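You operate a simulated robot arm through the tools that you are given. There is no shell and no other tool. Be economical: measure what you need, move in short steps, check, and stop when the job is done.

You run a simulated two-armed robot. Do the job below in one go: nothing can be reset, and whatever is moved stays where it is left.

Task
Pick up the drive marked "WED" from the top of the plug bench with one hand, pass it to the other hand and put it on the knee-high board of the corner shelving.

Only the result counts: the job must be done as asked and must still hold three seconds after the hand-in. Knocking over, shifting, dropping, spilling or breaking anything else fails it.

Robot
Two 7-joint arms with three-finger grippers on one trunk, on a base that drives. Base frame: it is fixed to the floor where the robot stands at the start and does not move with it; the origin is under the middle of the robot, x ahead of it, y to its left, z up. Lengths are in cm, angles in degrees, forces in N, time in s.
The left shoulder is at the start at [7.8, 12.6, 115.7], the right one opposite. With the tool pointing down near the work surface each hand reaches from about 36 to 84 cm from the robot's upright axis, wherever it stands, measured 20 degrees to its own side. Places, roughly: knee-high board of the corner shelving [30, -100, 50]. Payload 2.94 kg a hand.
The tool frame of a hand sits at the grasp point between the pads (the TCP): z along the fingers, y along the line on which they close. The tips reach 3 cm beyond it. Largest opening 12.8 cm; the body of the gripper starts 9.3 cm behind the TCP.
Orientation is told as [roll, pitch, yaw] about the base's x, y, z axes, in that order, counted from this pose: with the fingers straight down and closing along the base's y, the tool's x points along the base's -x, its y along +y and its z along -z.

Tools
- The arms move only by the tool jog_arm. It takes "left_increments", "right_increments" or both (then of equal length, played together; a hand with none holds still); each is a list that holds one entry, the list of rows, each a list of 6 numbers: the shift along the tool's x, y, z in cm, then the turn, a rotation vector about the tool's x, y, z in degrees. In form: [[[dx, dy, dz, wx, wy, wz], ...]]. A call has 1 to 12 rows; each row shifts and turns the commanded pose from where the row before left it, along the tool's axes as they then stand. "left_hand" and "right_hand" are, for a hand that has rows, the finger opening in cm, from 0 to 12.8, set as the call begins (left out, the last holds). Rows are played at 5 a second. More than 5 cm and 8.6 degrees between two rows, or a gripper value outside its range, and nothing of the call is played. Where a pose cannot be reached the arm comes as near as it can. A force on the tool above 40 N (or 10 N above the force at the start of the call, whichever is more), or a blocked arm, ends the call early, and 0.2 s more pass. The fingers move at their own pace and stop on an object; they squeeze with about 20 N. The grip force told is the motor's: it shows also when the fingers shut on nothing. Time passes only in rows, and 0.2 s behind the last, so rows that do not move let the fingers close. It gives the time, the measured TCP pose, the force on the tool (base axes), the opening and the grip force at its end, in the units of the frame above (readings bear some noise), with the torque about the TCP (base axes, N m) and any sound that the robot's microphone picked up, and new pictures: "pictures" is both (left out), scene, wrist or none (wrist: the cameras of the hands that moved).
- Cameras (640 x 400 px; columns grow to the right, rows downward): "scene" is now at [20.31, -1.01, 131.67]; the picture's right is [-0.10, -0.99, 0.00], its down [-0.62, 0.07, -0.78] and it looks along [0.78, -0.08, -0.62] (base axes); focal length 244 px, centre (320, 200). "left" rides on the left gripper at [6.9, 1.5, -12] in its tool frame; the picture's right is [-0.22, 0.98, 0.00], its down [-0.82, -0.18, -0.54] and it looks along [-0.53, -0.12, 0.84] (tool axes); focal length 251 px, centre (320, 200). "right" rides on the right gripper at [6.9, -1.5, -12] in its tool frame; the picture's right is [0.21, 0.98, 0.00], its down [-0.82, 0.18, -0.54] and it looks along [-0.53, 0.12, 0.84] (tool axes); focal length 251 px, centre (320, 200). There is no depth. A picture from a camera that has moved, and an enlarged one, comes with that camera's place and axes in the base frame and with its lens.
- lift_body(by): slides the trunk up (or, below 0, down) by that many cm; the arms and the scene camera ride with it, the base frame stays. It gives what a move gives, with no picture.
- roll_base(legs): drives the robot by 1 to 6 legs, each [ahead, left, turn to the left] in cm, cm and degrees, along the robot's own axes; the way and the turn of a leg run together, so that a leg with both is an arc; at most 150 cm and 180 degrees a leg. The arms and the cameras ride along, it lands a little off, and it stops where it bumps. It gives what a move gives, and a new picture of the scene camera.
- turn_head(pan, tilt): turns the head with the scene camera to pan (to the left, within 80 degrees either way) and tilt (down, from -29 to 69), counted from straight ahead of the robot. It gives what a move gives, and a new picture of the scene camera.
- inspect(camera, box): a new picture of the part [left, top, right, bottom] of that camera's present view, enlarged. No time passes.
- job_done(): hands the job in; it is judged then, once.

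Go step by step. Nothing tells you exact positions but the pictures and the camera data: compare them with the known pose of the tool, close in by small moves and look again before you grip or let go. The budget is 120 turns and 260 pictures, counting those below and the enlarged ones. Unless the task says otherwise, let go and move clear before handing in, and close with one line.

The tools are called after ">>>" by a JSON object that holds its "api" and its "payload". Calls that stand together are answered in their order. jog_arm: Moves the arms, as the interface text tells. Its arguments: {"type":"object","properties":{"left_increments":{"type":"array","items":{"type":"array","items":{"type":"array","items":{"type":"number"}}}},"left_hand":{"type":"number"},"right_increments":{"type":"array","items":{"type":"array","items":{"type":"array","items":{"type":"number"}}}},"right_hand":{"type":"number"},"pictures":{"type":"string","enum":["both","scene","wrist","none"]}},"required":[]} The other tools are called the same way: lift_body (by) slides the trunk up or down; roll_base (legs) drives the base; turn_head (pan, tilt) turns the head that bears the scene camera; inspect (camera, box) takes an enlarged picture of a part of a camera's view; job_done () hands the job in.

At the start:

```text
clock: 0.0
left_tcp_pos: [65.46, 15.64, 106.0]
left_tcp_rot: [0.0, -0.1, 0.0]
left_force: [0.7, 0.1, 0.6]
left_ft_torque: [0.0, 0.01, 0.0]
left_finger_gap: 12.81
left_grasp_force: 0.1
right_tcp_pos: [41.19, -26.05, 109.19]
right_tcp_rot: [0.1, 0.0, -0.1]
right_force: [-0.3, -0.2, -0.1]
right_ft_torque: [-0.02, 0.02, -0.05]
right_finger_gap: 12.82
right_grasp_force: 0.0
trunk travel left (down, up): [-37.5, 17.2]
robot x, y, heading: [-0.25, 0.16, -0.1]
head pan, tilt: [-6.0, 38.4]
```

scene: 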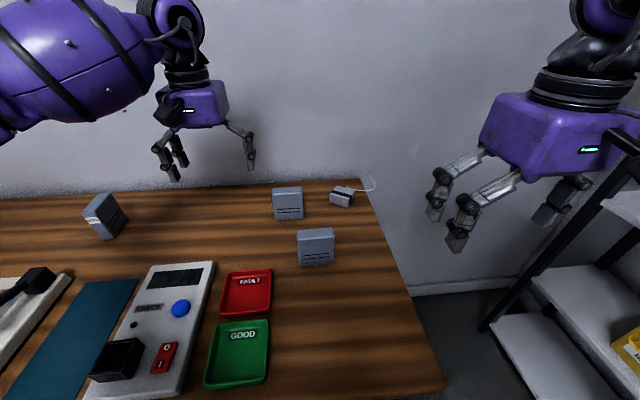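
right: 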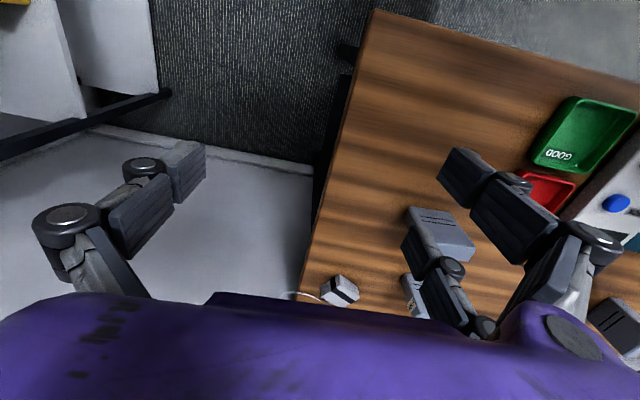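
left: 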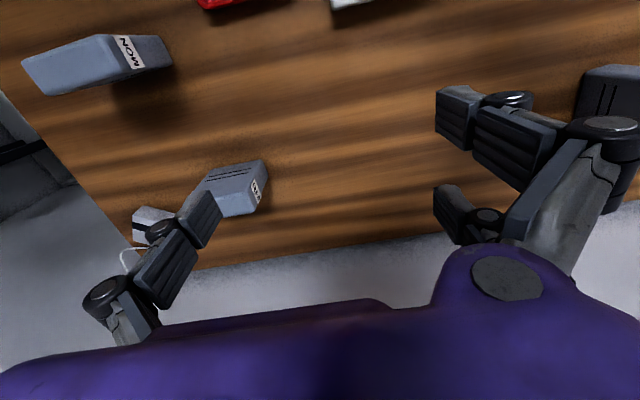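

I see three drives: one reads "MON" in the left wrist view, another has an unclear label and a third stands on the left. I'll enlarge the labels.

>>> {"api": "inspect", "payload": {"camera": "left", "box": [180, 140, 300, 230]}}

>>> {"api": "inspect", "payload": {"camera": "scene", "box": [70, 180, 150, 250]}}

>>> {"api": "inspect", "payload": {"camera": "scene", "box": [250, 170, 390, 280]}}

```text
4.44 times, centred on (240, 185) of left
camera zoom: at [58.58, 17.19, 117.97], right [0.21, 0.98, 0.0], down [0.82, -0.18, 0.54], along [0.53, -0.12, -0.84], focal length 1118 px, centre (676, 267)
```

zoom: 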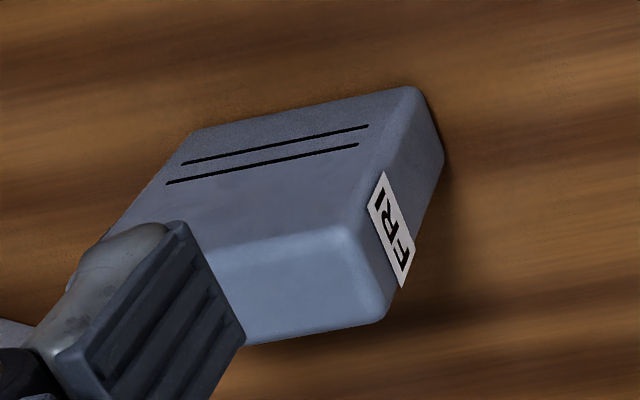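

```text
5.71 times, centred on (110, 215) of scene
camera zoom: at [20.31, -1.01, 131.67], right [-0.1, -0.99, 0.0], down [-0.62, 0.07, -0.78], along [0.78, -0.08, -0.62], focal length 1396 px, centre (1520, 114)
```

zoom: 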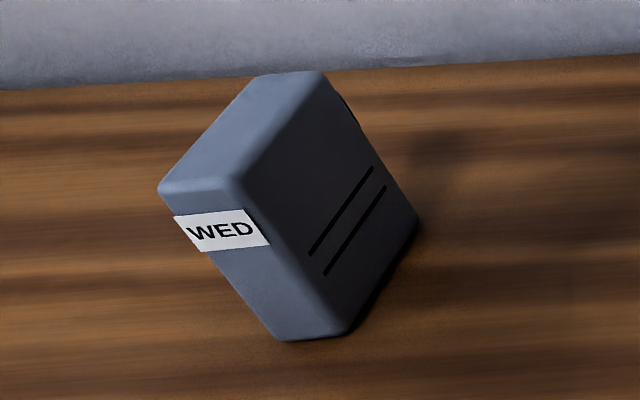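

```text
3.64 times, centred on (320, 225) of scene
camera zoom: at [20.31, -1.01, 131.67], right [-0.1, -0.99, 0.0], down [-0.62, 0.07, -0.78], along [0.78, -0.08, -0.62], focal length 888 px, centre (320, 109)
```

zoom: 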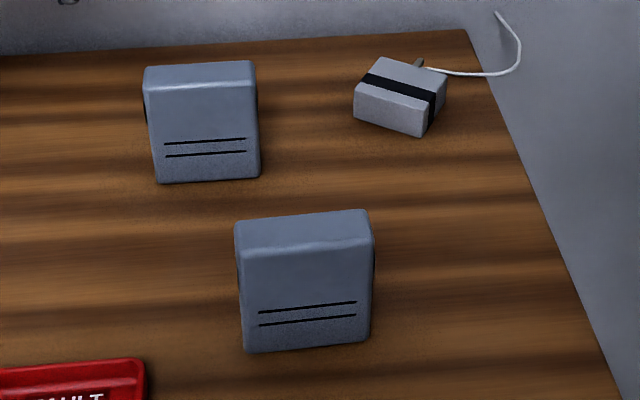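

The WED drive stands on the left of the bench, about 3 cm thick along y, around (71.5, 47.8), with the bench top near z 85.5. Next I'll look at the shelving and then at the drive.

>>> {"api": "turn_head", "payload": {"pan": -70, "tilt": 38}}

>>> {"api": "turn_head", "payload": {"pan": 35, "tilt": 38}}

```text
clock: 1.3
left_tcp_pos: [65.37, 15.64, 106.1]
left_tcp_rot: [0.0, 0.0, 0.1]
left_force: [-0.3, -0.2, 0.1]
left_ft_torque: [0.02, -0.03, 0.01]
left_finger_gap: 12.82
left_grasp_force: 0.0
right_tcp_pos: [41.15, -26.16, 109.11]
right_tcp_rot: [0.0, 0.1, 0.0]
right_force: [-0.1, 0.6, 0.0]
right_ft_torque: [-0.02, -0.01, 0.0]
right_finger_gap: 12.8
right_grasp_force: 0.1
trunk travel left (down, up): [-37.5, 17.2]
robot x, y, heading: [-0.38, -0.08, -0.2]
head pan, tilt: [-70.0, 38.0]
camera scene: at [14.71, -8.22, 131.73], right [-0.94, -0.34, 0.0], down [-0.21, 0.58, -0.79], along [0.27, -0.74, -0.62], focal length 244 px, centre (320, 200)
```

scene: 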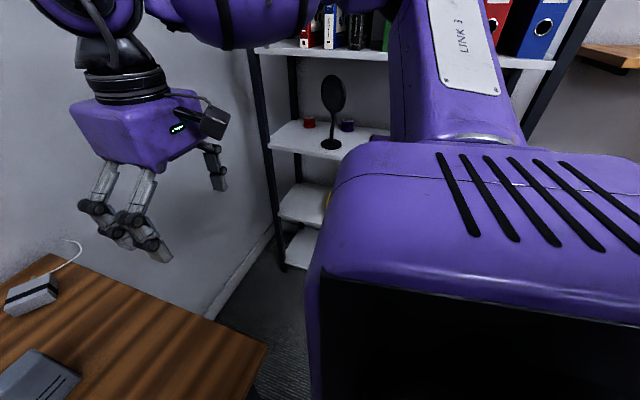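

```text
clock: 3.2
left_tcp_pos: [65.4, 15.66, 106.08]
left_tcp_rot: [0.0, -0.1, 0.1]
left_force: [-0.2, 0.3, -0.2]
left_ft_torque: [0.01, 0.02, 0.01]
left_finger_gap: 12.8
left_grasp_force: 0.2
right_tcp_pos: [41.15, -26.26, 109.03]
right_tcp_rot: [0.1, 0.0, 0.0]
right_force: [1.1, 0.0, 0.0]
right_ft_torque: [-0.02, 0.0, 0.01]
right_finger_gap: 12.82
right_grasp_force: 0.0
trunk travel left (down, up): [-37.5, 17.2]
robot x, y, heading: [0.43, -0.05, -0.1]
head pan, tilt: [35.0, 38.0]
camera scene: at [18.82, 4.84, 131.73], right [0.57, -0.82, 0.0], down [-0.5, -0.35, -0.79], along [0.65, 0.45, -0.62], focal length 244 px, centre (320, 200)
```

scene: 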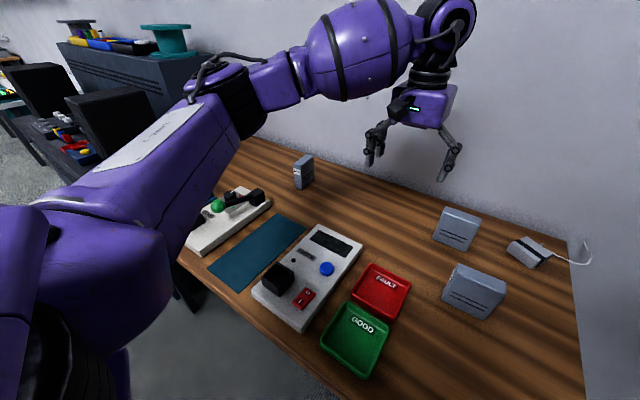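

The shelving opens toward the robot, with its knee-high board under another board, so I'll have to enter it horizontally. Now I'll take a closer look at WED.

>>> {"api": "inspect", "payload": {"camera": "scene", "box": [272, 145, 336, 200]}}

```text
7.27 times, centred on (304, 172) of scene
camera zoom: at [18.82, 4.84, 131.73], right [0.57, -0.82, 0.0], down [-0.5, -0.35, -0.79], along [0.65, 0.45, -0.62], focal length 1777 px, centre (436, 400)
```

zoom: 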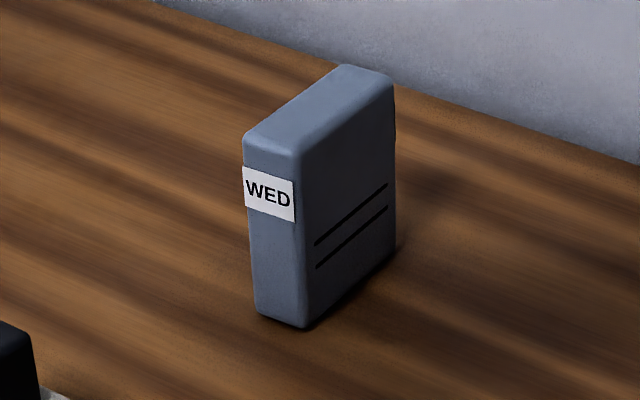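

The drive is nearly axis-aligned and centred near (71.5, 47.5), with its top at about z 94.5. That's slightly out of reach, so I'll drive left a little.

>>> {"api": "roll_base", "payload": {"legs": [[0, 18, 0]]}}

>>> {"api": "jog_arm", "payload": {"left_increments": [[[-1.5, 3.4, 0, 0, 0, 0], [-1.5, 3.4, 0, 0, 0, 0], [-1.5, 3.4, 0, 0, 0, 0], [-1.5, 3.4, 0, 0, 0, 0]]], "left_hand": 8}}

```text
clock: 5.3
left_tcp_pos: [65.47, 32.73, 106.05]
left_tcp_rot: [0.0, 0.0, -0.2]
left_force: [0.8, 0.2, 0.7]
left_ft_torque: [-0.01, 0.03, -0.02]
left_finger_gap: 12.82
left_grasp_force: 0.1
right_tcp_pos: [41.13, -8.87, 109.19]
right_tcp_rot: [0.0, 0.0, -0.2]
right_force: [0.7, 0.2, 0.8]
right_ft_torque: [-0.01, -0.02, 0.02]
right_finger_gap: 12.78
right_grasp_force: 0.0
trunk travel left (down, up): [-37.5, 17.2]
robot x, y, heading: [0.0, 17.68, -0.3]
head pan, tilt: [35.0, 38.0]
camera scene: at [18.87, 22.23, 131.73], right [0.57, -0.82, 0.0], down [-0.51, -0.35, -0.79], along [0.65, 0.45, -0.62], focal length 244 px, centre (320, 200)
```

scene: 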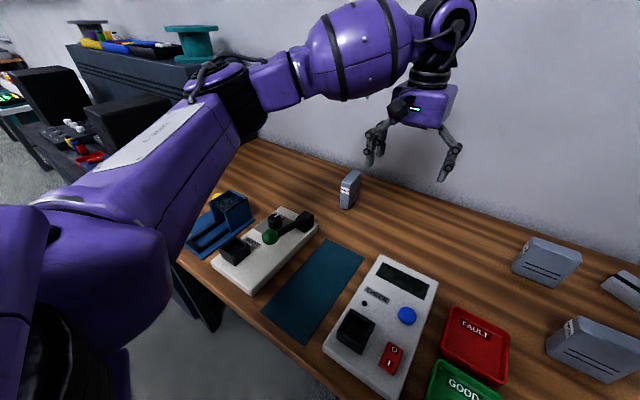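

```text
clock: 6.3
left_tcp_pos: [71.62, 46.52, 106.23]
left_tcp_rot: [-0.2, 0.1, -0.2]
left_force: [0.0, 0.1, -0.3]
left_ft_torque: [-0.03, 0.0, 0.02]
left_finger_gap: 7.98
left_grasp_force: 0.0
right_tcp_pos: [41.13, -8.8, 109.15]
right_tcp_rot: [0.0, 0.0, -0.1]
right_force: [0.5, 0.7, 1.1]
right_ft_torque: [0.02, 0.01, -0.02]
right_finger_gap: 12.79
right_grasp_force: 0.0
trunk travel left (down, up): [-37.5, 17.2]
robot x, y, heading: [0.02, 17.52, -0.1]
head pan, tilt: [35.0, 38.0]
camera scene: at [18.91, 22.31, 131.72], right [0.57, -0.82, 0.0], down [-0.51, -0.35, -0.79], along [0.65, 0.45, -0.62], focal length 244 px, centre (320, 200)
camera left: at [64.8, 48.16, 118.13], right [0.22, 0.98, 0.0], down [0.82, -0.18, 0.54], along [0.53, -0.12, -0.84], focal length 251 px, centre (320, 200)
```

scene: 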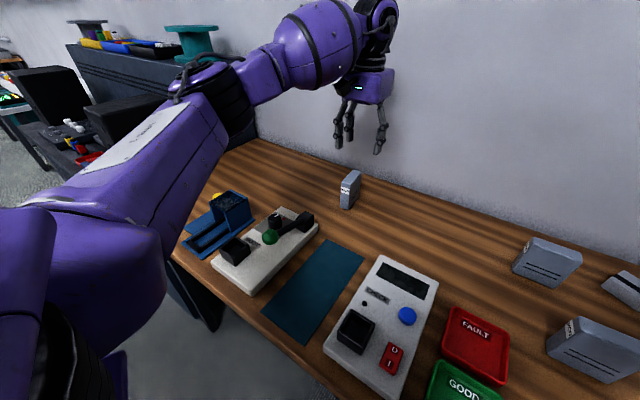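
left: 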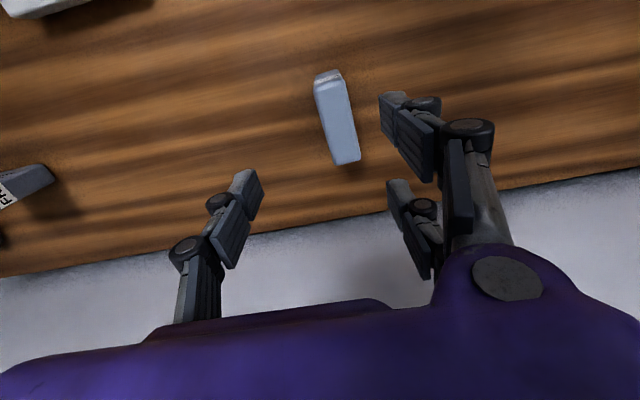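

From the wrist view, the drive's top centre is at about (72, 48.1). I'll centre the hand on it, descend to just above the drive and check.

>>> {"api": "jog_arm", "payload": {"left_increments": [[[-0.4, 1.5, 3, 0, 0, 0], [0, 0, 3, 0, 0, 0], [0, 0, 1.7, 0, 0, 0], [0, 0, 0, 0, 0, 0]]]}}

```text
clock: 7.3
left_tcp_pos: [71.94, 47.98, 98.54]
left_tcp_rot: [0.0, 0.0, -0.2]
left_force: [0.0, -0.7, 0.7]
left_ft_torque: [0.0, 0.01, 0.01]
left_finger_gap: 8.01
left_grasp_force: 0.0
right_tcp_pos: [41.15, -8.87, 109.23]
right_tcp_rot: [0.0, 0.0, -0.2]
right_force: [0.5, -0.6, -0.8]
right_ft_torque: [0.05, 0.0, 0.01]
right_finger_gap: 12.79
right_grasp_force: 0.0
trunk travel left (down, up): [-37.5, 17.2]
robot x, y, heading: [0.03, 17.44, -0.3]
head pan, tilt: [35.0, 38.0]
camera scene: at [18.87, 22.23, 131.73], right [0.57, -0.82, 0.0], down [-0.51, -0.35, -0.79], along [0.65, 0.45, -0.62], focal length 244 px, centre (320, 200)
camera left: at [65.16, 49.58, 110.41], right [0.22, 0.98, 0.0], down [0.82, -0.18, 0.54], along [0.53, -0.12, -0.84], focal length 251 px, centre (320, 200)
```

scene: 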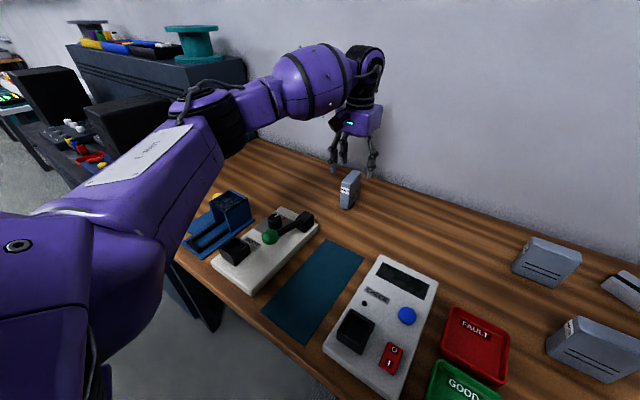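
left: 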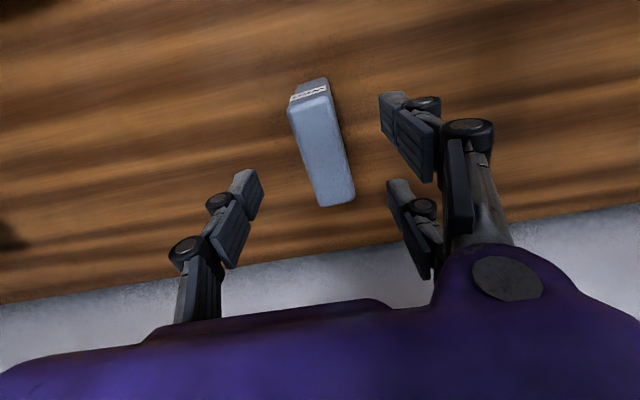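

The fingers look like more than two, so I'll take a closer look at the gripper.

>>> {"api": "inspect", "payload": {"camera": "left", "box": [150, 60, 530, 300]}}

>>> {"api": "inspect", "payload": {"camera": "scene", "box": [300, 90, 410, 220]}}

```text
1.67 times, centred on (340, 180) of left
camera zoom: at [65.16, 49.58, 110.41], right [0.22, 0.98, 0.0], down [0.82, -0.18, 0.54], along [0.53, -0.12, -0.84], focal length 419 px, centre (287, 233)
```

zoom: 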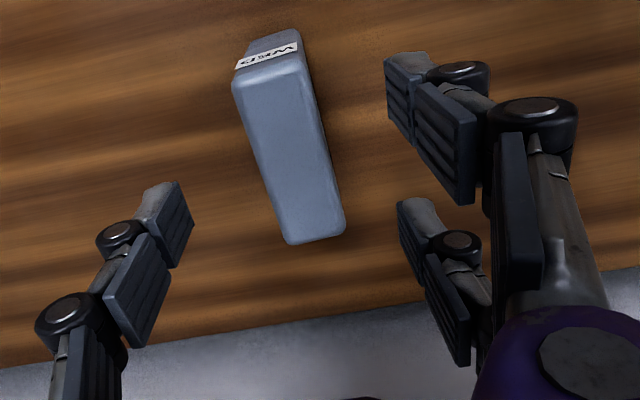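

```text
3.08 times, centred on (355, 155) of scene
camera zoom: at [18.87, 22.23, 131.73], right [0.57, -0.82, 0.0], down [-0.51, -0.35, -0.79], along [0.65, 0.45, -0.62], focal length 752 px, centre (212, 338)
```

zoom: 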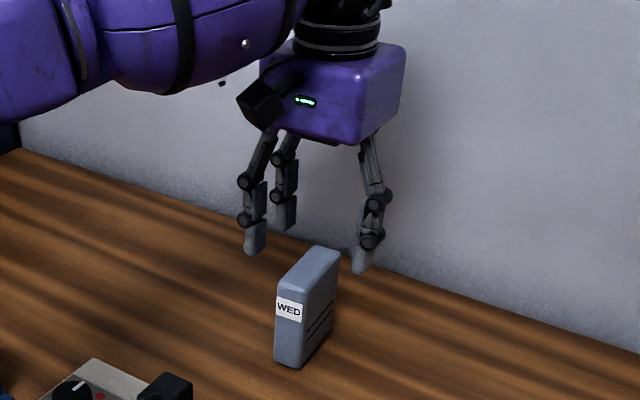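

The hand has two fingers on one side and one on the other, so I'll hand the drive over with the hands facing each other. Next I'll align (about 3° yaw), lower to a 4 cm overlap and close.

>>> {"api": "jog_arm", "payload": {"left_increments": [[[0, 0.25, 0, 0, 0, -3], [0, 0, 2.5, 0, 0, 0], [0, 0, 2.6, 0, 0, 0], [0, 0, 0, 0, 0, 0]]]}}

>>> {"api": "jog_arm", "payload": {"left_increments": [[[0, 0, 0, 0, 0, 0], [0, 0, 0, 0, 0, 0], [0, 0, 0, 0, 0, 0], [0, 0, 0, 0, 0, 0], [0, 0, 0, 0, 0, 0]]], "left_hand": 0}}

```text
clock: 8.3
left_tcp_pos: [72.04, 48.13, 93.1]
left_tcp_rot: [0.0, 0.1, 2.8]
left_force: [-0.5, -0.4, 0.2]
left_ft_torque: [-0.02, 0.01, -0.02]
left_finger_gap: 8.03
left_grasp_force: 0.0
right_tcp_pos: [41.08, -8.93, 109.18]
right_tcp_rot: [-0.2, 0.1, -0.2]
right_force: [0.6, 0.3, 0.1]
right_ft_torque: [-0.01, 0.0, 0.01]
right_finger_gap: 12.78
right_grasp_force: 0.0
trunk travel left (down, up): [-37.5, 17.2]
robot x, y, heading: [-0.01, 17.71, -0.5]
head pan, tilt: [35.0, 38.0]
camera scene: at [18.84, 22.22, 131.73], right [0.57, -0.82, 0.0], down [-0.51, -0.35, -0.79], along [0.65, 0.45, -0.62], focal length 244 px, centre (320, 200)
camera left: at [65.11, 49.38, 105.03], right [0.17, 0.99, 0.0], down [0.83, -0.14, 0.54], along [0.53, -0.09, -0.84], focal length 251 px, centre (320, 200)
```

scene: 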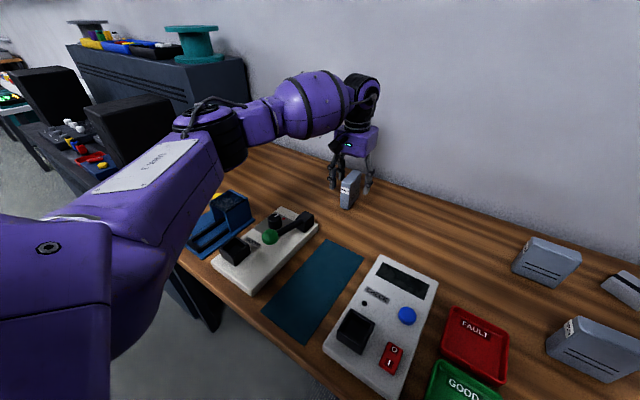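
left: 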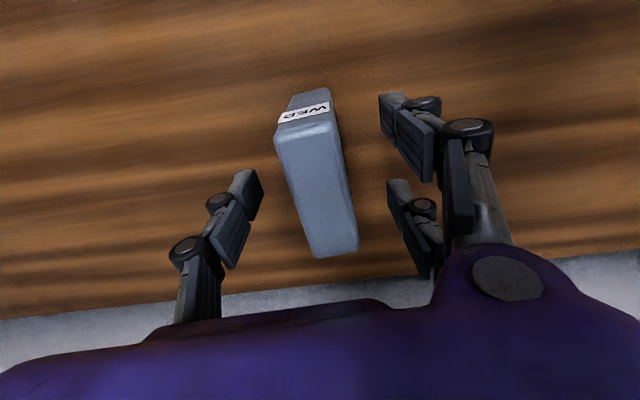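

```text
clock: 9.5
left_tcp_pos: [72.0, 48.21, 93.1]
left_tcp_rot: [0.0, 0.1, 2.8]
left_force: [-0.2, 0.0, 1.1]
left_ft_torque: [-0.01, -0.11, 0.0]
left_finger_gap: 2.98
left_grasp_force: 20.0
right_tcp_pos: [41.05, -8.81, 109.29]
right_tcp_rot: [0.0, 0.0, -0.3]
right_force: [0.2, -0.8, -0.2]
right_ft_torque: [-0.01, 0.0, 0.03]
right_finger_gap: 12.81
right_grasp_force: 0.0
trunk travel left (down, up): [-37.5, 17.2]
robot x, y, heading: [0.21, 17.94, -0.2]
head pan, tilt: [35.0, 38.0]
camera scene: at [18.87, 22.23, 131.73], right [0.57, -0.82, 0.0], down [-0.51, -0.35, -0.79], along [0.65, 0.45, -0.62], focal length 244 px, centre (320, 200)
camera left: at [65.14, 49.4, 105.04], right [0.17, 0.99, 0.0], down [0.83, -0.14, 0.54], along [0.53, -0.09, -0.84], focal length 251 px, centre (320, 200)
```

scene: 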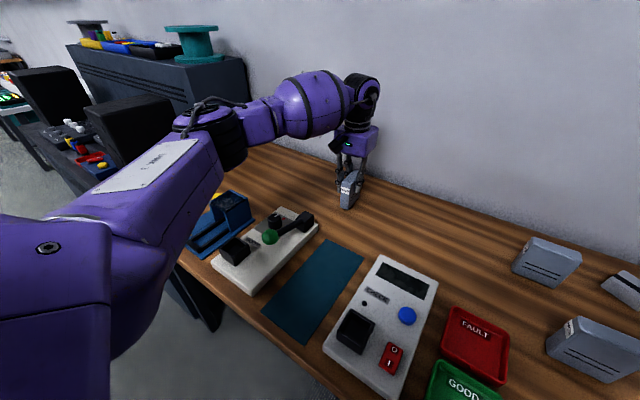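
left: 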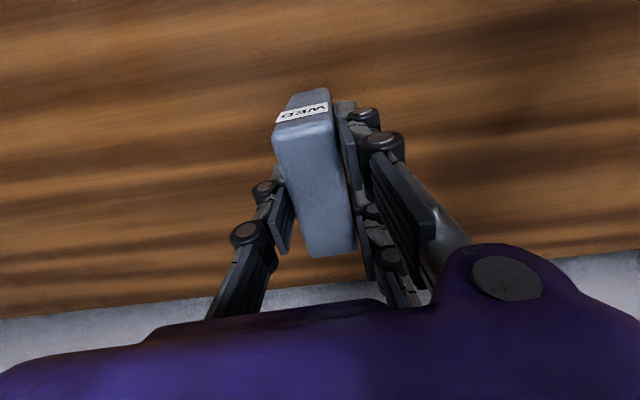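

It's gripped at 2.98 cm. Now I'll lift straight up and draw the drive in.

>>> {"api": "jog_arm", "payload": {"left_increments": [[[0, 0, -2, 0, 0, 0], [0, 0, -4, 0, 0, 0], [0, 0, -4, 0, 0, 0], [0, 0, -5, 0, 0, 0], [0, 0, -5, 0, 0, 0], [4, 0, -2, 0, 0, 0], [4, 0, 0, 0, 0, 0], [4, 0, 0, 0, 0, 0], [4, 0, 0, 0, 0, 0], [4, 0, 0, 0, 0, 0]]]}}

```text
clock: 11.7
left_tcp_pos: [51.77, 47.09, 115.44]
left_tcp_rot: [0.0, -0.1, 2.8]
left_force: [-0.8, 1.2, -2.7]
left_ft_torque: [0.0, -0.03, 0.02]
left_finger_gap: 2.97
left_grasp_force: 20.1
right_tcp_pos: [41.15, -8.96, 109.21]
right_tcp_rot: [0.0, -0.2, -0.1]
right_force: [-0.2, 0.4, -0.2]
right_ft_torque: [0.0, 0.01, 0.02]
right_finger_gap: 12.8
right_grasp_force: 0.1
trunk travel left (down, up): [-37.5, 17.2]
robot x, y, heading: [-0.19, 17.71, -0.2]
head pan, tilt: [35.0, 38.0]
camera scene: at [18.76, 22.24, 131.74], right [0.57, -0.82, 0.0], down [-0.51, -0.35, -0.79], along [0.65, 0.45, -0.62], focal length 244 px, centre (320, 200)
camera left: at [44.8, 48.24, 127.32], right [0.17, 0.99, 0.0], down [0.83, -0.14, 0.54], along [0.53, -0.09, -0.84], focal length 251 px, centre (320, 200)
```

scene: 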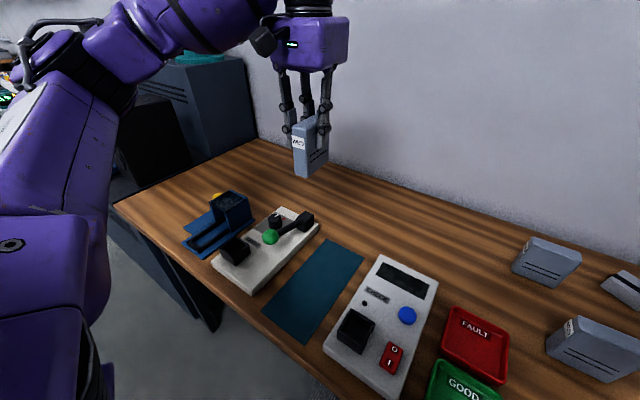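
left: 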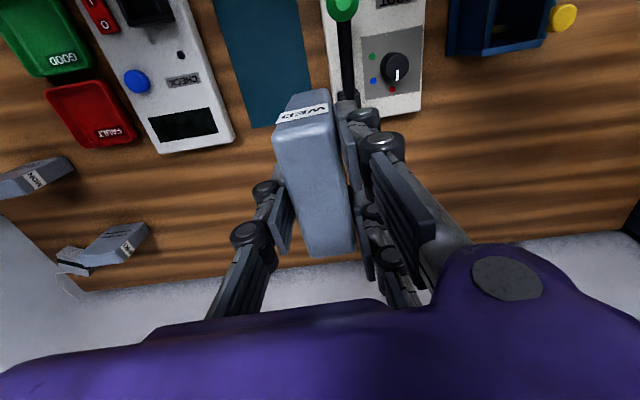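

The drive is lifted clear. Now I'll turn both hands to face each other: left fingers toward -y, right fingers toward +y.

>>> {"api": "jog_arm", "payload": {"left_increments": [[[0, 0, 0, 0, 0, 2.8], [0, 0, 0, 8.5, 0, 0], [0, 0, 0, 8.5, 0, 0], [0, 0, 0, 8.5, 0, 0], [0, 0, 0, 8.5, 0, 0], [0, 0, 0, 8.5, 0, 0], [0, 0, 0, 8.5, 0, 0], [0, 0, 0, 8.5, 0, 0], [0, 0, 0, 8.5, 0, 0], [0, 0, 0, 8.5, 0, 0], [0, 0, 0, 8.5, 0, 0], [0, 0, 0, 5, 0, 0]]], "right_increments": [[[-0.9, 0, 0, 0, 0, 0], [-0.9, 0, 0, -8.5, 0, 0], [-0.9, 0, 0, -8.5, 0, 0], [-0.9, 0, 0, -8.5, 0, 0], [-0.9, 0, 0, -8.5, 0, 0], [-0.9, 0, 0, -8.5, 0, 0], [-0.9, 0, 0, -8.5, 0, 0], [-0.9, 0, 0, -8.5, 0, 0], [-0.9, 0, 0, -8.5, 0, 0], [-0.9, 0, 0, -8.5, 0, 0], [-0.9, 0, 0, -8.5, 0, 0], [-0.9, 0, 0, -5, 0, 0]]], "right_hand": 8}}

>>> {"api": "turn_head", "payload": {"pan": 0, "tilt": 30}}

```text
clock: 14.3
left_tcp_pos: [51.92, 47.2, 115.16]
left_tcp_rot: [-90.1, 0.2, 0.1]
left_force: [0.6, 1.3, -2.4]
left_ft_torque: [0.11, -0.02, -0.02]
left_finger_gap: 2.98
left_grasp_force: 19.6
right_tcp_pos: [52.01, -8.84, 109.03]
right_tcp_rot: [90.1, -0.1, -0.2]
right_force: [-0.1, -0.8, 0.7]
right_ft_torque: [0.02, 0.0, -0.02]
right_finger_gap: 8.01
right_grasp_force: 0.0
trunk travel left (down, up): [-37.5, 17.2]
robot x, y, heading: [-0.1, 17.46, -0.1]
head pan, tilt: [35.0, 38.0]
camera scene: at [18.94, 22.24, 131.72], right [0.57, -0.82, 0.0], down [-0.51, -0.35, -0.79], along [0.65, 0.45, -0.62], focal length 244 px, centre (320, 200)
camera right: at [45.08, -20.71, 107.69], right [-0.21, 0.0, 0.98], down [0.82, -0.54, 0.18], along [0.53, 0.84, 0.12], focal length 251 px, centre (320, 200)
camera left: at [45.1, 59.24, 113.61], right [0.21, 0.0, -0.98], down [0.82, 0.54, 0.18], along [0.53, -0.84, 0.12], focal length 251 px, centre (320, 200)
```

scene: 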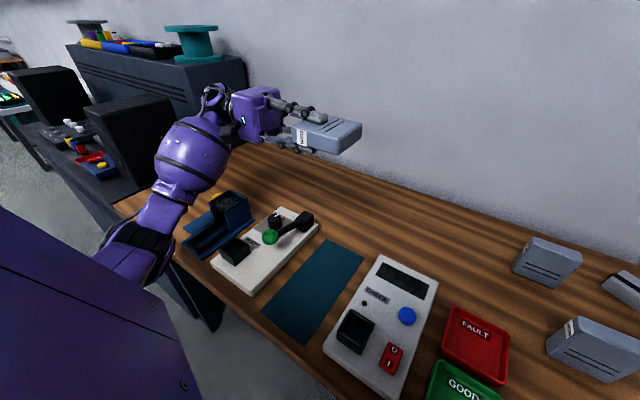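
right: 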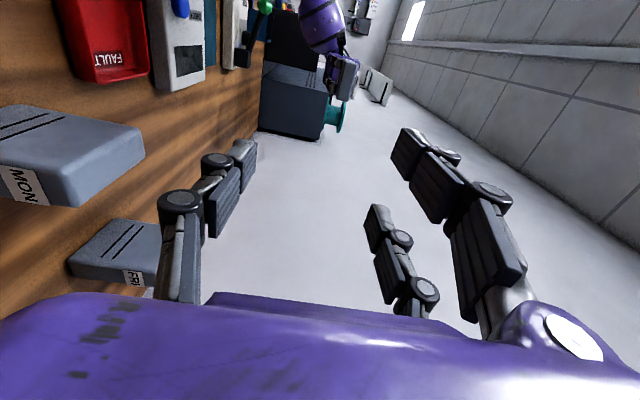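
left: 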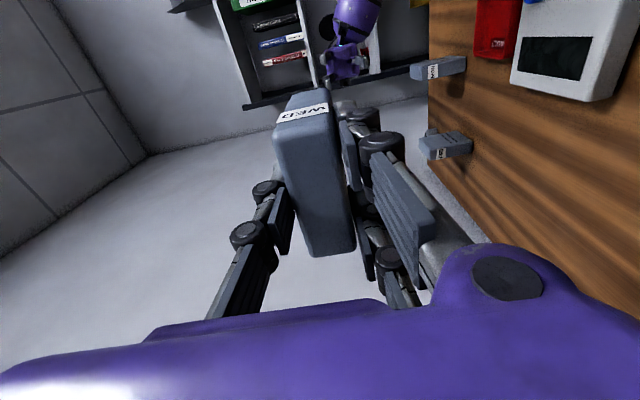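

```text
clock: 15.3
left_tcp_pos: [51.83, 47.22, 115.33]
left_tcp_rot: [-90.0, 0.0, 0.0]
left_force: [-0.7, 0.5, -1.4]
left_ft_torque: [0.09, -0.01, -0.01]
left_finger_gap: 2.96
left_grasp_force: 20.2
right_tcp_pos: [51.85, -8.79, 109.14]
right_tcp_rot: [90.0, 0.0, -0.2]
right_force: [0.0, 0.2, -0.5]
right_ft_torque: [0.0, 0.01, 0.02]
right_finger_gap: 7.99
right_grasp_force: 0.0
trunk travel left (down, up): [-37.5, 17.2]
robot x, y, heading: [0.2, 17.13, -0.1]
head pan, tilt: [0.0, 30.0]
camera scene: at [20.84, 17.29, 132.96], right [0.0, -1.0, 0.0], down [-0.5, 0.0, -0.87], along [0.87, 0.0, -0.5], focal length 244 px, centre (320, 200)
```

scene: 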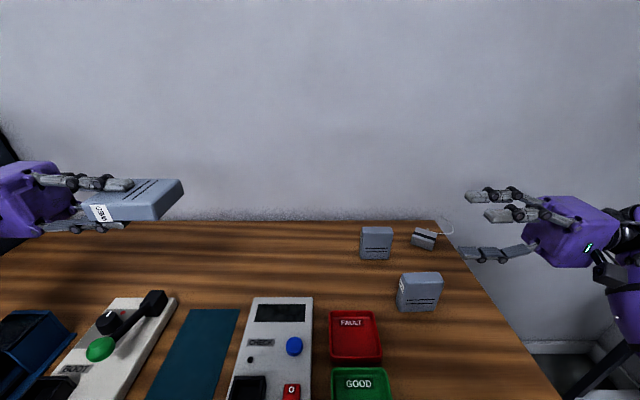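

Both hands track well. I'll bring them together with a gap of a few cm between drive and right fingertips, then check alignment.

>>> {"api": "jog_arm", "payload": {"left_increments": [[[0, 0, 4, 0, 0, 0], [0, 0, 4, 0, 0, 0], [0, 0, 4, 0, 0, 0], [0, 0, 4, 0, 0, 0], [0, 0, 4, 0, 0, 0], [0, 0, 0, 0, 0, 0]]], "right_increments": [[[0, 3.1, 3, 0, 0, 0], [0, 3.1, 3, 0, 0, 0], [0, 0, 4.5, 0, 0, 0], [0, 0, 4.5, 0, 0, 0], [0, 0, 4.5, 0, 0, 0], [0, 0, 0, 0, 0, 0]]]}}

```text
clock: 16.7
left_tcp_pos: [51.19, 27.75, 115.72]
left_tcp_rot: [-89.8, -0.4, 0.4]
left_force: [-1.1, -0.3, -2.7]
left_ft_torque: [0.1, 0.03, 0.0]
left_finger_gap: 2.97
left_grasp_force: 20.3
right_tcp_pos: [51.09, 11.27, 116.24]
right_tcp_rot: [89.8, -0.5, -0.1]
right_force: [0.0, 0.3, 0.0]
right_ft_torque: [0.0, -0.01, 0.0]
right_finger_gap: 8.02
right_grasp_force: 0.1
trunk travel left (down, up): [-37.5, 17.2]
robot x, y, heading: [0.08, 17.7, 0.2]
head pan, tilt: [0.0, 30.0]
camera scene: at [19.72, 17.71, 133.14], right [0.0, -1.0, 0.0], down [-0.49, 0.0, -0.87], along [0.87, 0.0, -0.49], focal length 244 px, centre (320, 200)
camera right: at [44.1, -0.64, 114.67], right [-0.22, 0.0, 0.97], down [0.82, -0.54, 0.19], along [0.53, 0.84, 0.12], focal length 251 px, centre (320, 200)
camera left: at [44.27, 39.76, 114.06], right [0.22, 0.0, -0.98], down [0.82, 0.55, 0.19], along [0.53, -0.84, 0.12], focal length 251 px, centre (320, 200)
```

scene: 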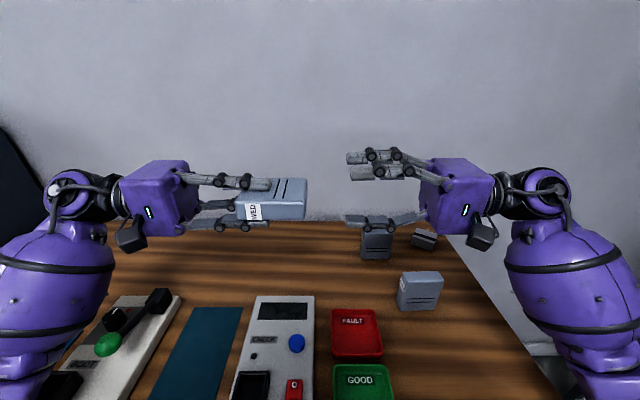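
right: 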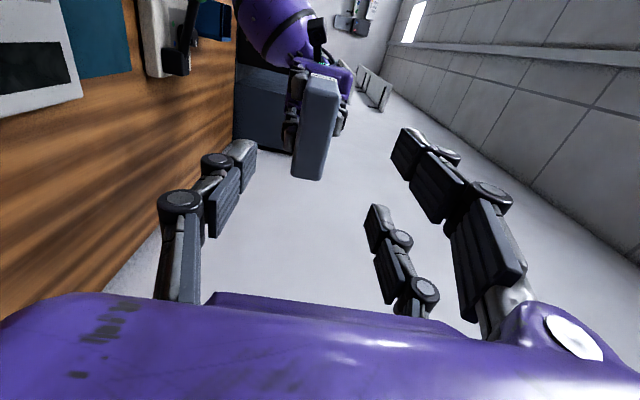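
left: 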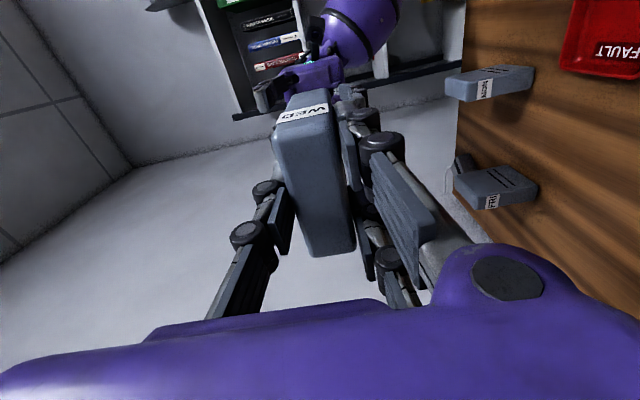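

They're aligned, with the drive's free end at y≈20. I'll advance the right hand about 9.2 cm, so its tips overlap the drive by about 3.5 cm.

>>> {"api": "jog_arm", "payload": {"right_increments": [[[0, -0.5, 3, 0, 0, 0], [0, 0, 3, 0, 0, 0], [0, 0, 2, 0, 0, 0], [0, 0, 1.2, 0, 0, 0], [0, 0, 0, 0, 0, 0]]]}}

>>> {"api": "inspect", "payload": {"camera": "scene", "box": [190, 140, 440, 270]}}

```text
clock: 17.9
left_tcp_pos: [51.09, 27.7, 115.65]
left_tcp_rot: [-89.8, -0.4, 0.3]
left_force: [-0.2, -0.2, -1.8]
left_ft_torque: [0.07, 0.02, -0.02]
left_finger_gap: 2.98
left_grasp_force: 20.3
right_tcp_pos: [50.88, 20.24, 115.35]
right_tcp_rot: [90.1, -0.5, 0.0]
right_force: [0.5, 0.5, -0.2]
right_ft_torque: [0.0, -0.01, 0.02]
right_finger_gap: 7.99
right_grasp_force: 0.1
trunk travel left (down, up): [-37.5, 17.2]
robot x, y, heading: [-0.09, 17.51, -0.4]
head pan, tilt: [0.0, 30.0]
camera scene: at [19.66, 17.59, 133.15], right [0.0, -1.0, 0.0], down [-0.49, 0.0, -0.87], along [0.87, 0.0, -0.49], focal length 244 px, centre (320, 200)
camera right: at [44.04, 8.38, 113.91], right [-0.22, 0.0, 0.97], down [0.82, -0.54, 0.19], along [0.53, 0.84, 0.12], focal length 251 px, centre (320, 200)
```

scene: 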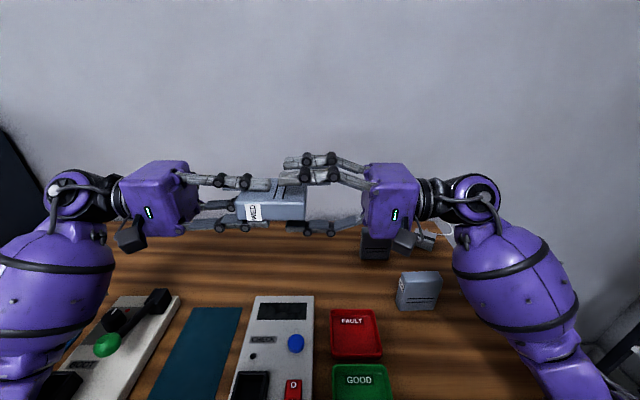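
right: 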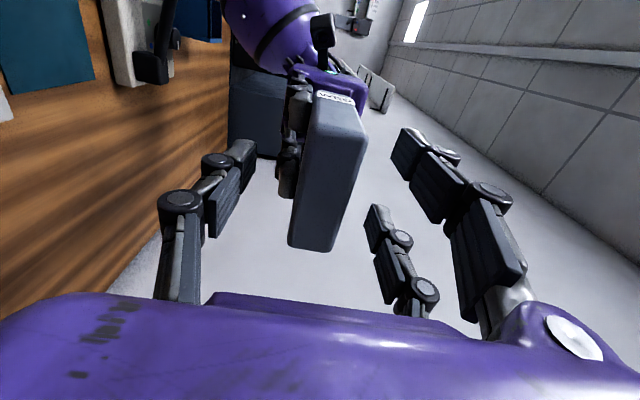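

```text
2.56 times, centred on (315, 205) of scene
camera zoom: at [19.66, 17.59, 133.15], right [0.0, -1.0, 0.0], down [-0.49, 0.0, -0.87], along [0.87, 0.0, -0.49], focal length 625 px, centre (333, 187)
```

zoom: 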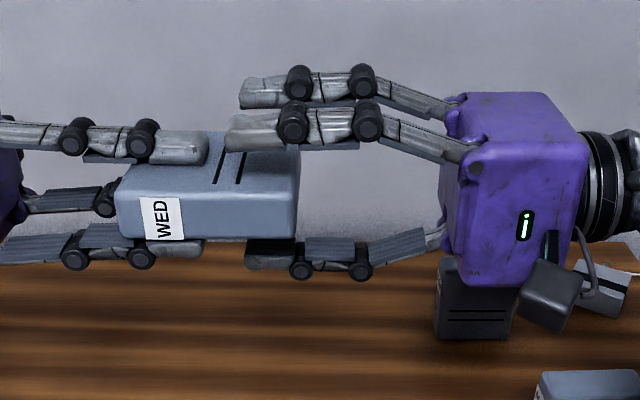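

There's good overlap and no contact. I'll close the right hand, raising it 0.3 cm to match.

>>> {"api": "jog_arm", "payload": {"right_increments": [[[0, 0.3, 0, 0, 0, 0], [0, 0, 0, 0, 0, 0], [0, 0, 0, 0, 0, 0], [0, 0, 0, 0, 0, 0], [0, 0, 0, 0, 0, 0], [0, 0, 0, 0, 0, 0]]], "right_hand": 0}}

>>> {"api": "inspect", "payload": {"camera": "scene", "box": [190, 140, 440, 270]}}

```text
clock: 19.3
left_tcp_pos: [51.16, 27.78, 115.63]
left_tcp_rot: [-89.7, -0.3, 0.3]
left_force: [0.4, -1.6, 1.0]
left_ft_torque: [0.01, -0.2, 0.07]
left_finger_gap: 3.0
left_grasp_force: 20.0
right_tcp_pos: [50.98, 20.12, 115.66]
right_tcp_rot: [90.1, -0.5, -0.1]
right_force: [-0.5, 0.5, -0.4]
right_ft_torque: [-0.15, 0.17, -0.08]
right_finger_gap: 2.96
right_grasp_force: 19.7
trunk travel left (down, up): [-37.5, 17.2]
robot x, y, heading: [0.48, 17.25, -0.1]
head pan, tilt: [0.0, 30.0]
camera scene: at [19.65, 17.58, 133.15], right [0.0, -1.0, 0.0], down [-0.49, 0.0, -0.87], along [0.87, 0.0, -0.49], focal length 244 px, centre (320, 200)
camera right: at [44.08, 8.31, 114.19], right [-0.22, 0.0, 0.97], down [0.82, -0.54, 0.19], along [0.53, 0.84, 0.12], focal length 251 px, centre (320, 200)
```

scene: 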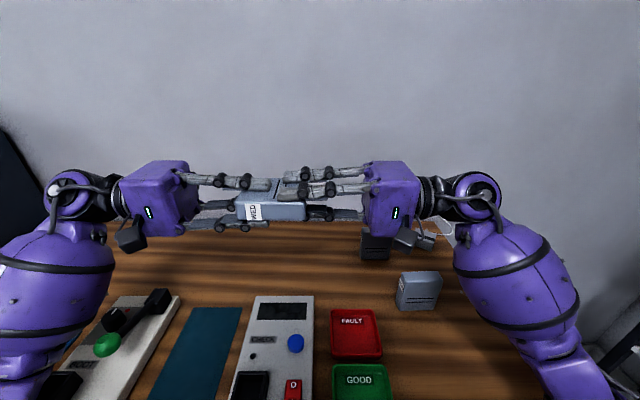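
right: 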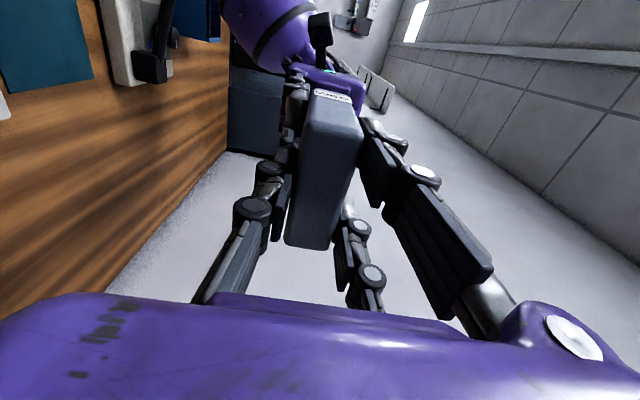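

```text
2.56 times, centred on (315, 205) of scene
camera zoom: at [19.65, 17.58, 133.15], right [0.0, -1.0, 0.0], down [-0.49, 0.0, -0.87], along [0.87, 0.0, -0.49], focal length 625 px, centre (333, 187)
```

zoom: 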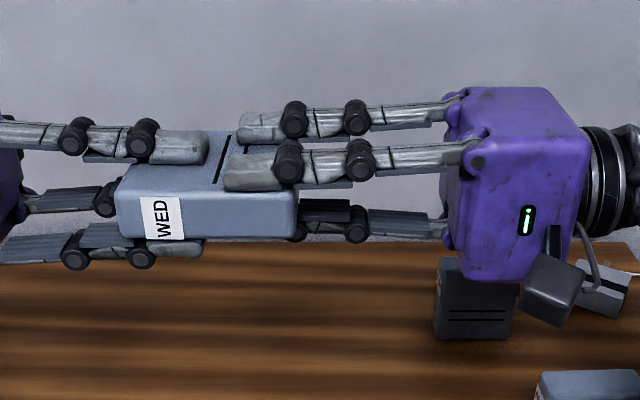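

The right hand grips it (2.96 cm, 20 N). I'll open the left hand and withdraw it.

>>> {"api": "jog_arm", "payload": {"left_increments": [[[0, 0, 0, 0, 0, 0], [0, 0, 0, 0, 0, 0], [0, 0, 0, 0, 0, 0], [0, 0, -2, 0, 0, 0], [0, 0, -3, 0, 0, 0], [0, 0, -4, 0, 0, 0], [0, 0, -5, 0, 0, 0], [0, 0, -5, 0, 0, 0]]], "left_hand": 8, "pictures": "scene"}}

```text
clock: 21.1
left_tcp_pos: [51.75, 46.48, 115.46]
left_tcp_rot: [-90.1, 0.0, 0.0]
left_force: [-0.7, -0.6, -0.6]
left_ft_torque: [-0.01, 0.02, 0.02]
left_finger_gap: 8.02
left_grasp_force: 0.2
right_tcp_pos: [51.92, 20.08, 115.17]
right_tcp_rot: [90.0, -0.1, -0.1]
right_force: [-0.1, 0.6, -0.1]
right_ft_torque: [-0.11, -0.02, 0.02]
right_finger_gap: 2.97
right_grasp_force: 20.2
trunk travel left (down, up): [-37.5, 17.2]
robot x, y, heading: [0.06, 17.49, -0.0]
head pan, tilt: [0.0, 30.0]
camera scene: at [20.84, 17.38, 132.96], right [0.0, -1.0, 0.0], down [-0.5, 0.0, -0.87], along [0.87, 0.0, -0.5], focal length 244 px, centre (320, 200)
```

scene: 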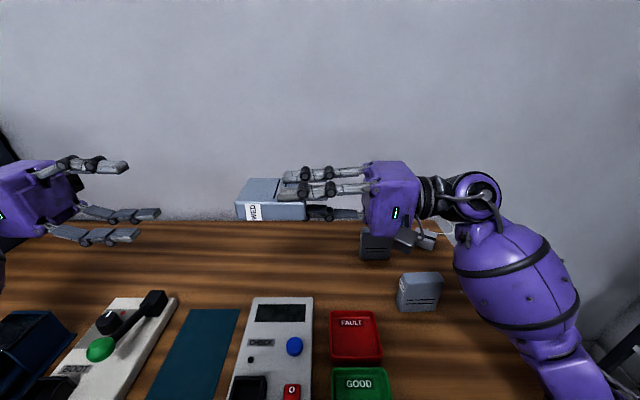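

The handover worked. Now I'll bring the left hand back to point down, and swing the right hand to point forward with the drive on edge.

>>> {"api": "jog_arm", "payload": {"left_increments": [[[0, 0, 0, -8.5, 0, 0], [0, 0, 0, -8.5, 0, 0], [0, 0, 0, -8.5, 0, 0], [0, 0, 0, -8.5, 0, 0], [0.5, 0, 0, -8.5, 0, 0], [0.5, 0, 0, -8.5, 0, 0], [1, 0, 0, -8.5, 0, 0], [1, 0, 0, -8.5, 0, 0], [1, 0, 0, -8.5, 0, 0], [1, 0, 0, -8.5, 0, 0], [1, 0, 0, -5, 0, 0], [1, 0, 0, 0, 0, 0]]], "right_increments": [[[-2, 0, -4, 0, 0, 0], [-2, 0, -4.5, 0, 0, 0], [-2, 0, -4.5, 0, 0, 0], [-2, 0, -4.5, 0, 0, 0], [0, 0, 0, -4.9, -4.9, 4.9], [0, 0, 0, -4.9, -4.9, 4.9], [0, 0, 0, -4.9, -4.9, 4.9], [0, 0, 0, -4.9, -4.9, 4.9], [0, 0, 0, -4.9, -4.9, 4.9], [0, 0, 0, -4.9, -4.9, 4.9], [0, 0, 0, -4.9, -4.9, 4.9], [0, 0, 0, -4.9, -4.9, 4.9]]], "pictures": "scene"}}

>>> {"api": "jog_arm", "payload": {"right_increments": [[[0, 0, 0, -4.9, -4.9, 4.9], [0, 0, 0, -4.9, -4.9, 4.9], [0, 0, 0, -4.9, -4.9, 4.9], [0, 0, 0, -4.9, -4.9, 4.9], [0, 0, 0, -4.9, -4.9, 4.9], [0, 0, 0, -4.9, -4.9, 4.9], [0, 0, 0, -0.68, -0.68, 0.68], [0, 0, 0, 0, 0, 0]]]}}

```text
clock: 23.7
left_tcp_pos: [44.96, 46.25, 115.29]
left_tcp_rot: [0.0, 0.0, 0.1]
left_force: [0.2, 0.3, 0.0]
left_ft_torque: [-0.03, 0.01, 0.05]
left_finger_gap: 7.98
left_grasp_force: 0.1
right_tcp_pos: [59.92, 2.31, 115.13]
right_tcp_rot: [119.3, 48.0, -29.4]
right_force: [-0.3, 0.1, -2.7]
right_ft_torque: [-0.07, 0.09, 0.0]
right_finger_gap: 2.98
right_grasp_force: 20.5
trunk travel left (down, up): [-37.5, 17.2]
robot x, y, heading: [-0.14, 17.75, -0.3]
head pan, tilt: [0.0, 30.0]
camera scene: at [20.82, 17.44, 132.96], right [0.0, -1.0, 0.0], down [-0.5, 0.0, -0.87], along [0.87, 0.0, -0.5], focal length 244 px, centre (320, 200)
```

scene: 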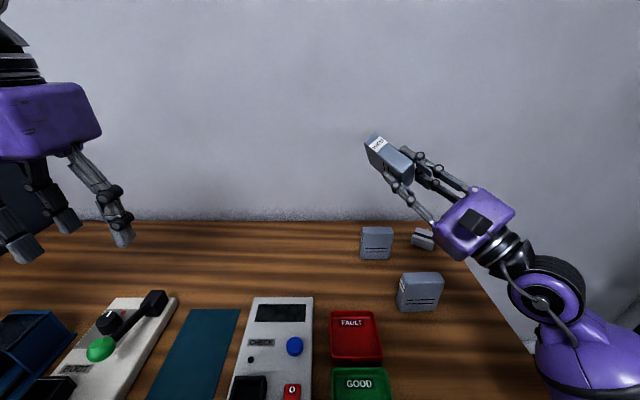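

```text
clock: 25.5
left_tcp_pos: [45.14, 46.23, 115.28]
left_tcp_rot: [0.0, 0.1, 0.0]
left_force: [-1.0, -0.5, 0.5]
left_ft_torque: [0.0, 0.01, -0.04]
left_finger_gap: 7.98
left_grasp_force: 0.0
right_tcp_pos: [60.51, -6.21, 109.52]
right_tcp_rot: [-173.6, 89.7, 6.6]
right_force: [0.2, 0.4, -2.2]
right_ft_torque: [0.0, 0.11, 0.02]
right_finger_gap: 2.96
right_grasp_force: 19.8
right hand out of reach, approached as far as the arm can: row 5, 6, 7
trunk travel left (down, up): [-37.5, 17.2]
robot x, y, heading: [0.04, 17.21, -0.2]
head pan, tilt: [0.0, 30.0]
camera scene: at [20.85, 17.24, 132.96], right [0.0, -1.0, 0.0], down [-0.5, 0.0, -0.87], along [0.87, 0.0, -0.5], focal length 244 px, centre (320, 200)
camera right: at [48.49, -4.63, 116.37], right [0.0, -0.98, 0.21], down [-0.54, -0.18, -0.82], along [0.84, -0.11, -0.52], focal length 251 px, centre (320, 200)
```

scene: 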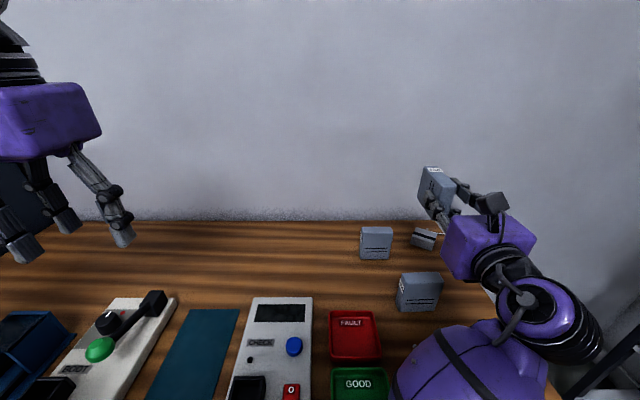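
right: 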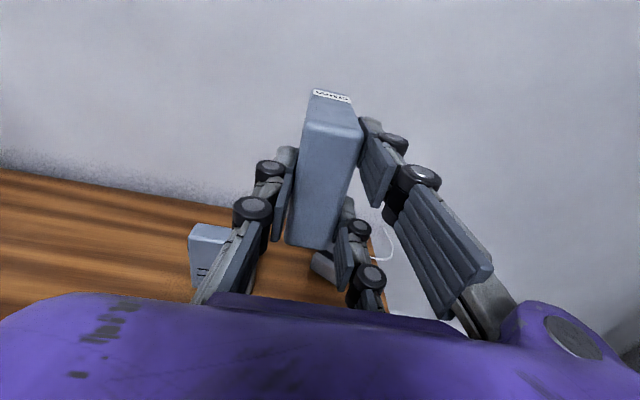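

The forward orientation is reachable and the drive is now held on edge. Before driving I'll look right and right-rear to check for obstacles and see the shelving.

>>> {"api": "turn_head", "payload": {"pan": -80, "tilt": 25}}

>>> {"api": "turn_head", "payload": {"pan": 80, "tilt": 25}}

```text
clock: 27.1
left_tcp_pos: [45.05, 46.13, 115.34]
left_tcp_rot: [0.1, 0.0, 0.0]
left_force: [-0.1, -0.3, 0.0]
left_ft_torque: [0.0, -0.01, -0.01]
left_finger_gap: 8.02
left_grasp_force: 0.0
right_tcp_pos: [60.49, -6.09, 109.54]
right_tcp_rot: [-179.8, 89.6, 0.3]
right_force: [-0.3, -0.3, -3.3]
right_ft_torque: [-0.01, 0.09, 0.01]
right_finger_gap: 2.94
right_grasp_force: 19.8
trunk travel left (down, up): [-37.5, 17.2]
robot x, y, heading: [0.11, 17.43, -0.3]
head pan, tilt: [-80.0, 25.0]
camera scene: at [13.38, 8.21, 133.76], right [-0.99, -0.17, 0.0], down [-0.07, 0.42, -0.91], along [0.15, -0.89, -0.42], focal length 244 px, centre (320, 200)
```

scene: 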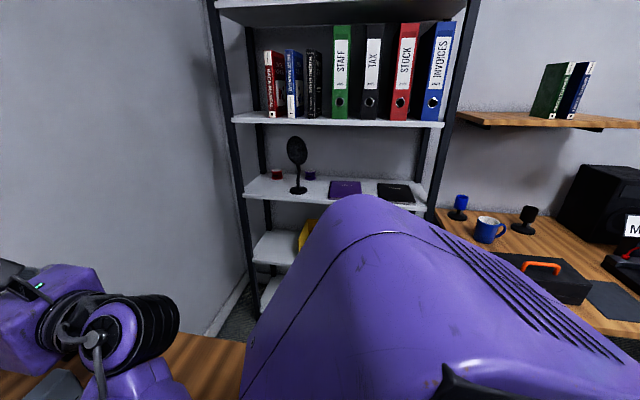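

```text
clock: 29.5
left_tcp_pos: [45.04, 46.14, 115.43]
left_tcp_rot: [0.0, 0.0, 0.0]
left_force: [-0.8, 0.6, -0.2]
left_ft_torque: [0.0, -0.02, 0.01]
left_finger_gap: 8.01
left_grasp_force: 0.1
right_tcp_pos: [60.48, -6.08, 109.51]
right_tcp_rot: [-179.5, 89.6, 0.8]
right_force: [-0.6, -0.8, -2.6]
right_ft_torque: [0.02, 0.12, 0.01]
right_finger_gap: 2.98
right_grasp_force: 20.0
trunk travel left (down, up): [-37.5, 17.2]
robot x, y, heading: [0.1, 17.61, 0.1]
head pan, tilt: [80.0, 25.0]
camera scene: at [13.44, 26.36, 133.76], right [0.98, -0.18, 0.0], down [-0.08, -0.42, -0.91], along [0.16, 0.89, -0.42], focal length 244 px, centre (320, 200)
```

scene: 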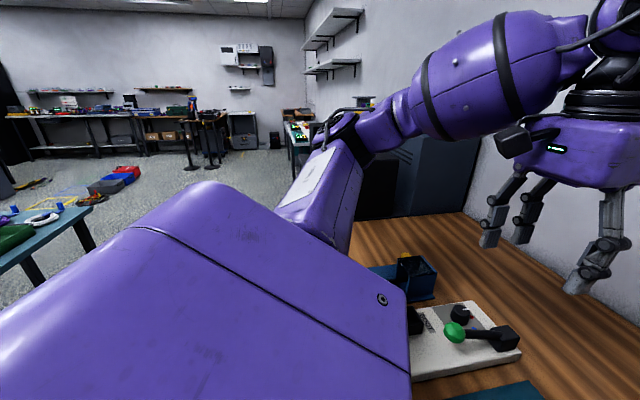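

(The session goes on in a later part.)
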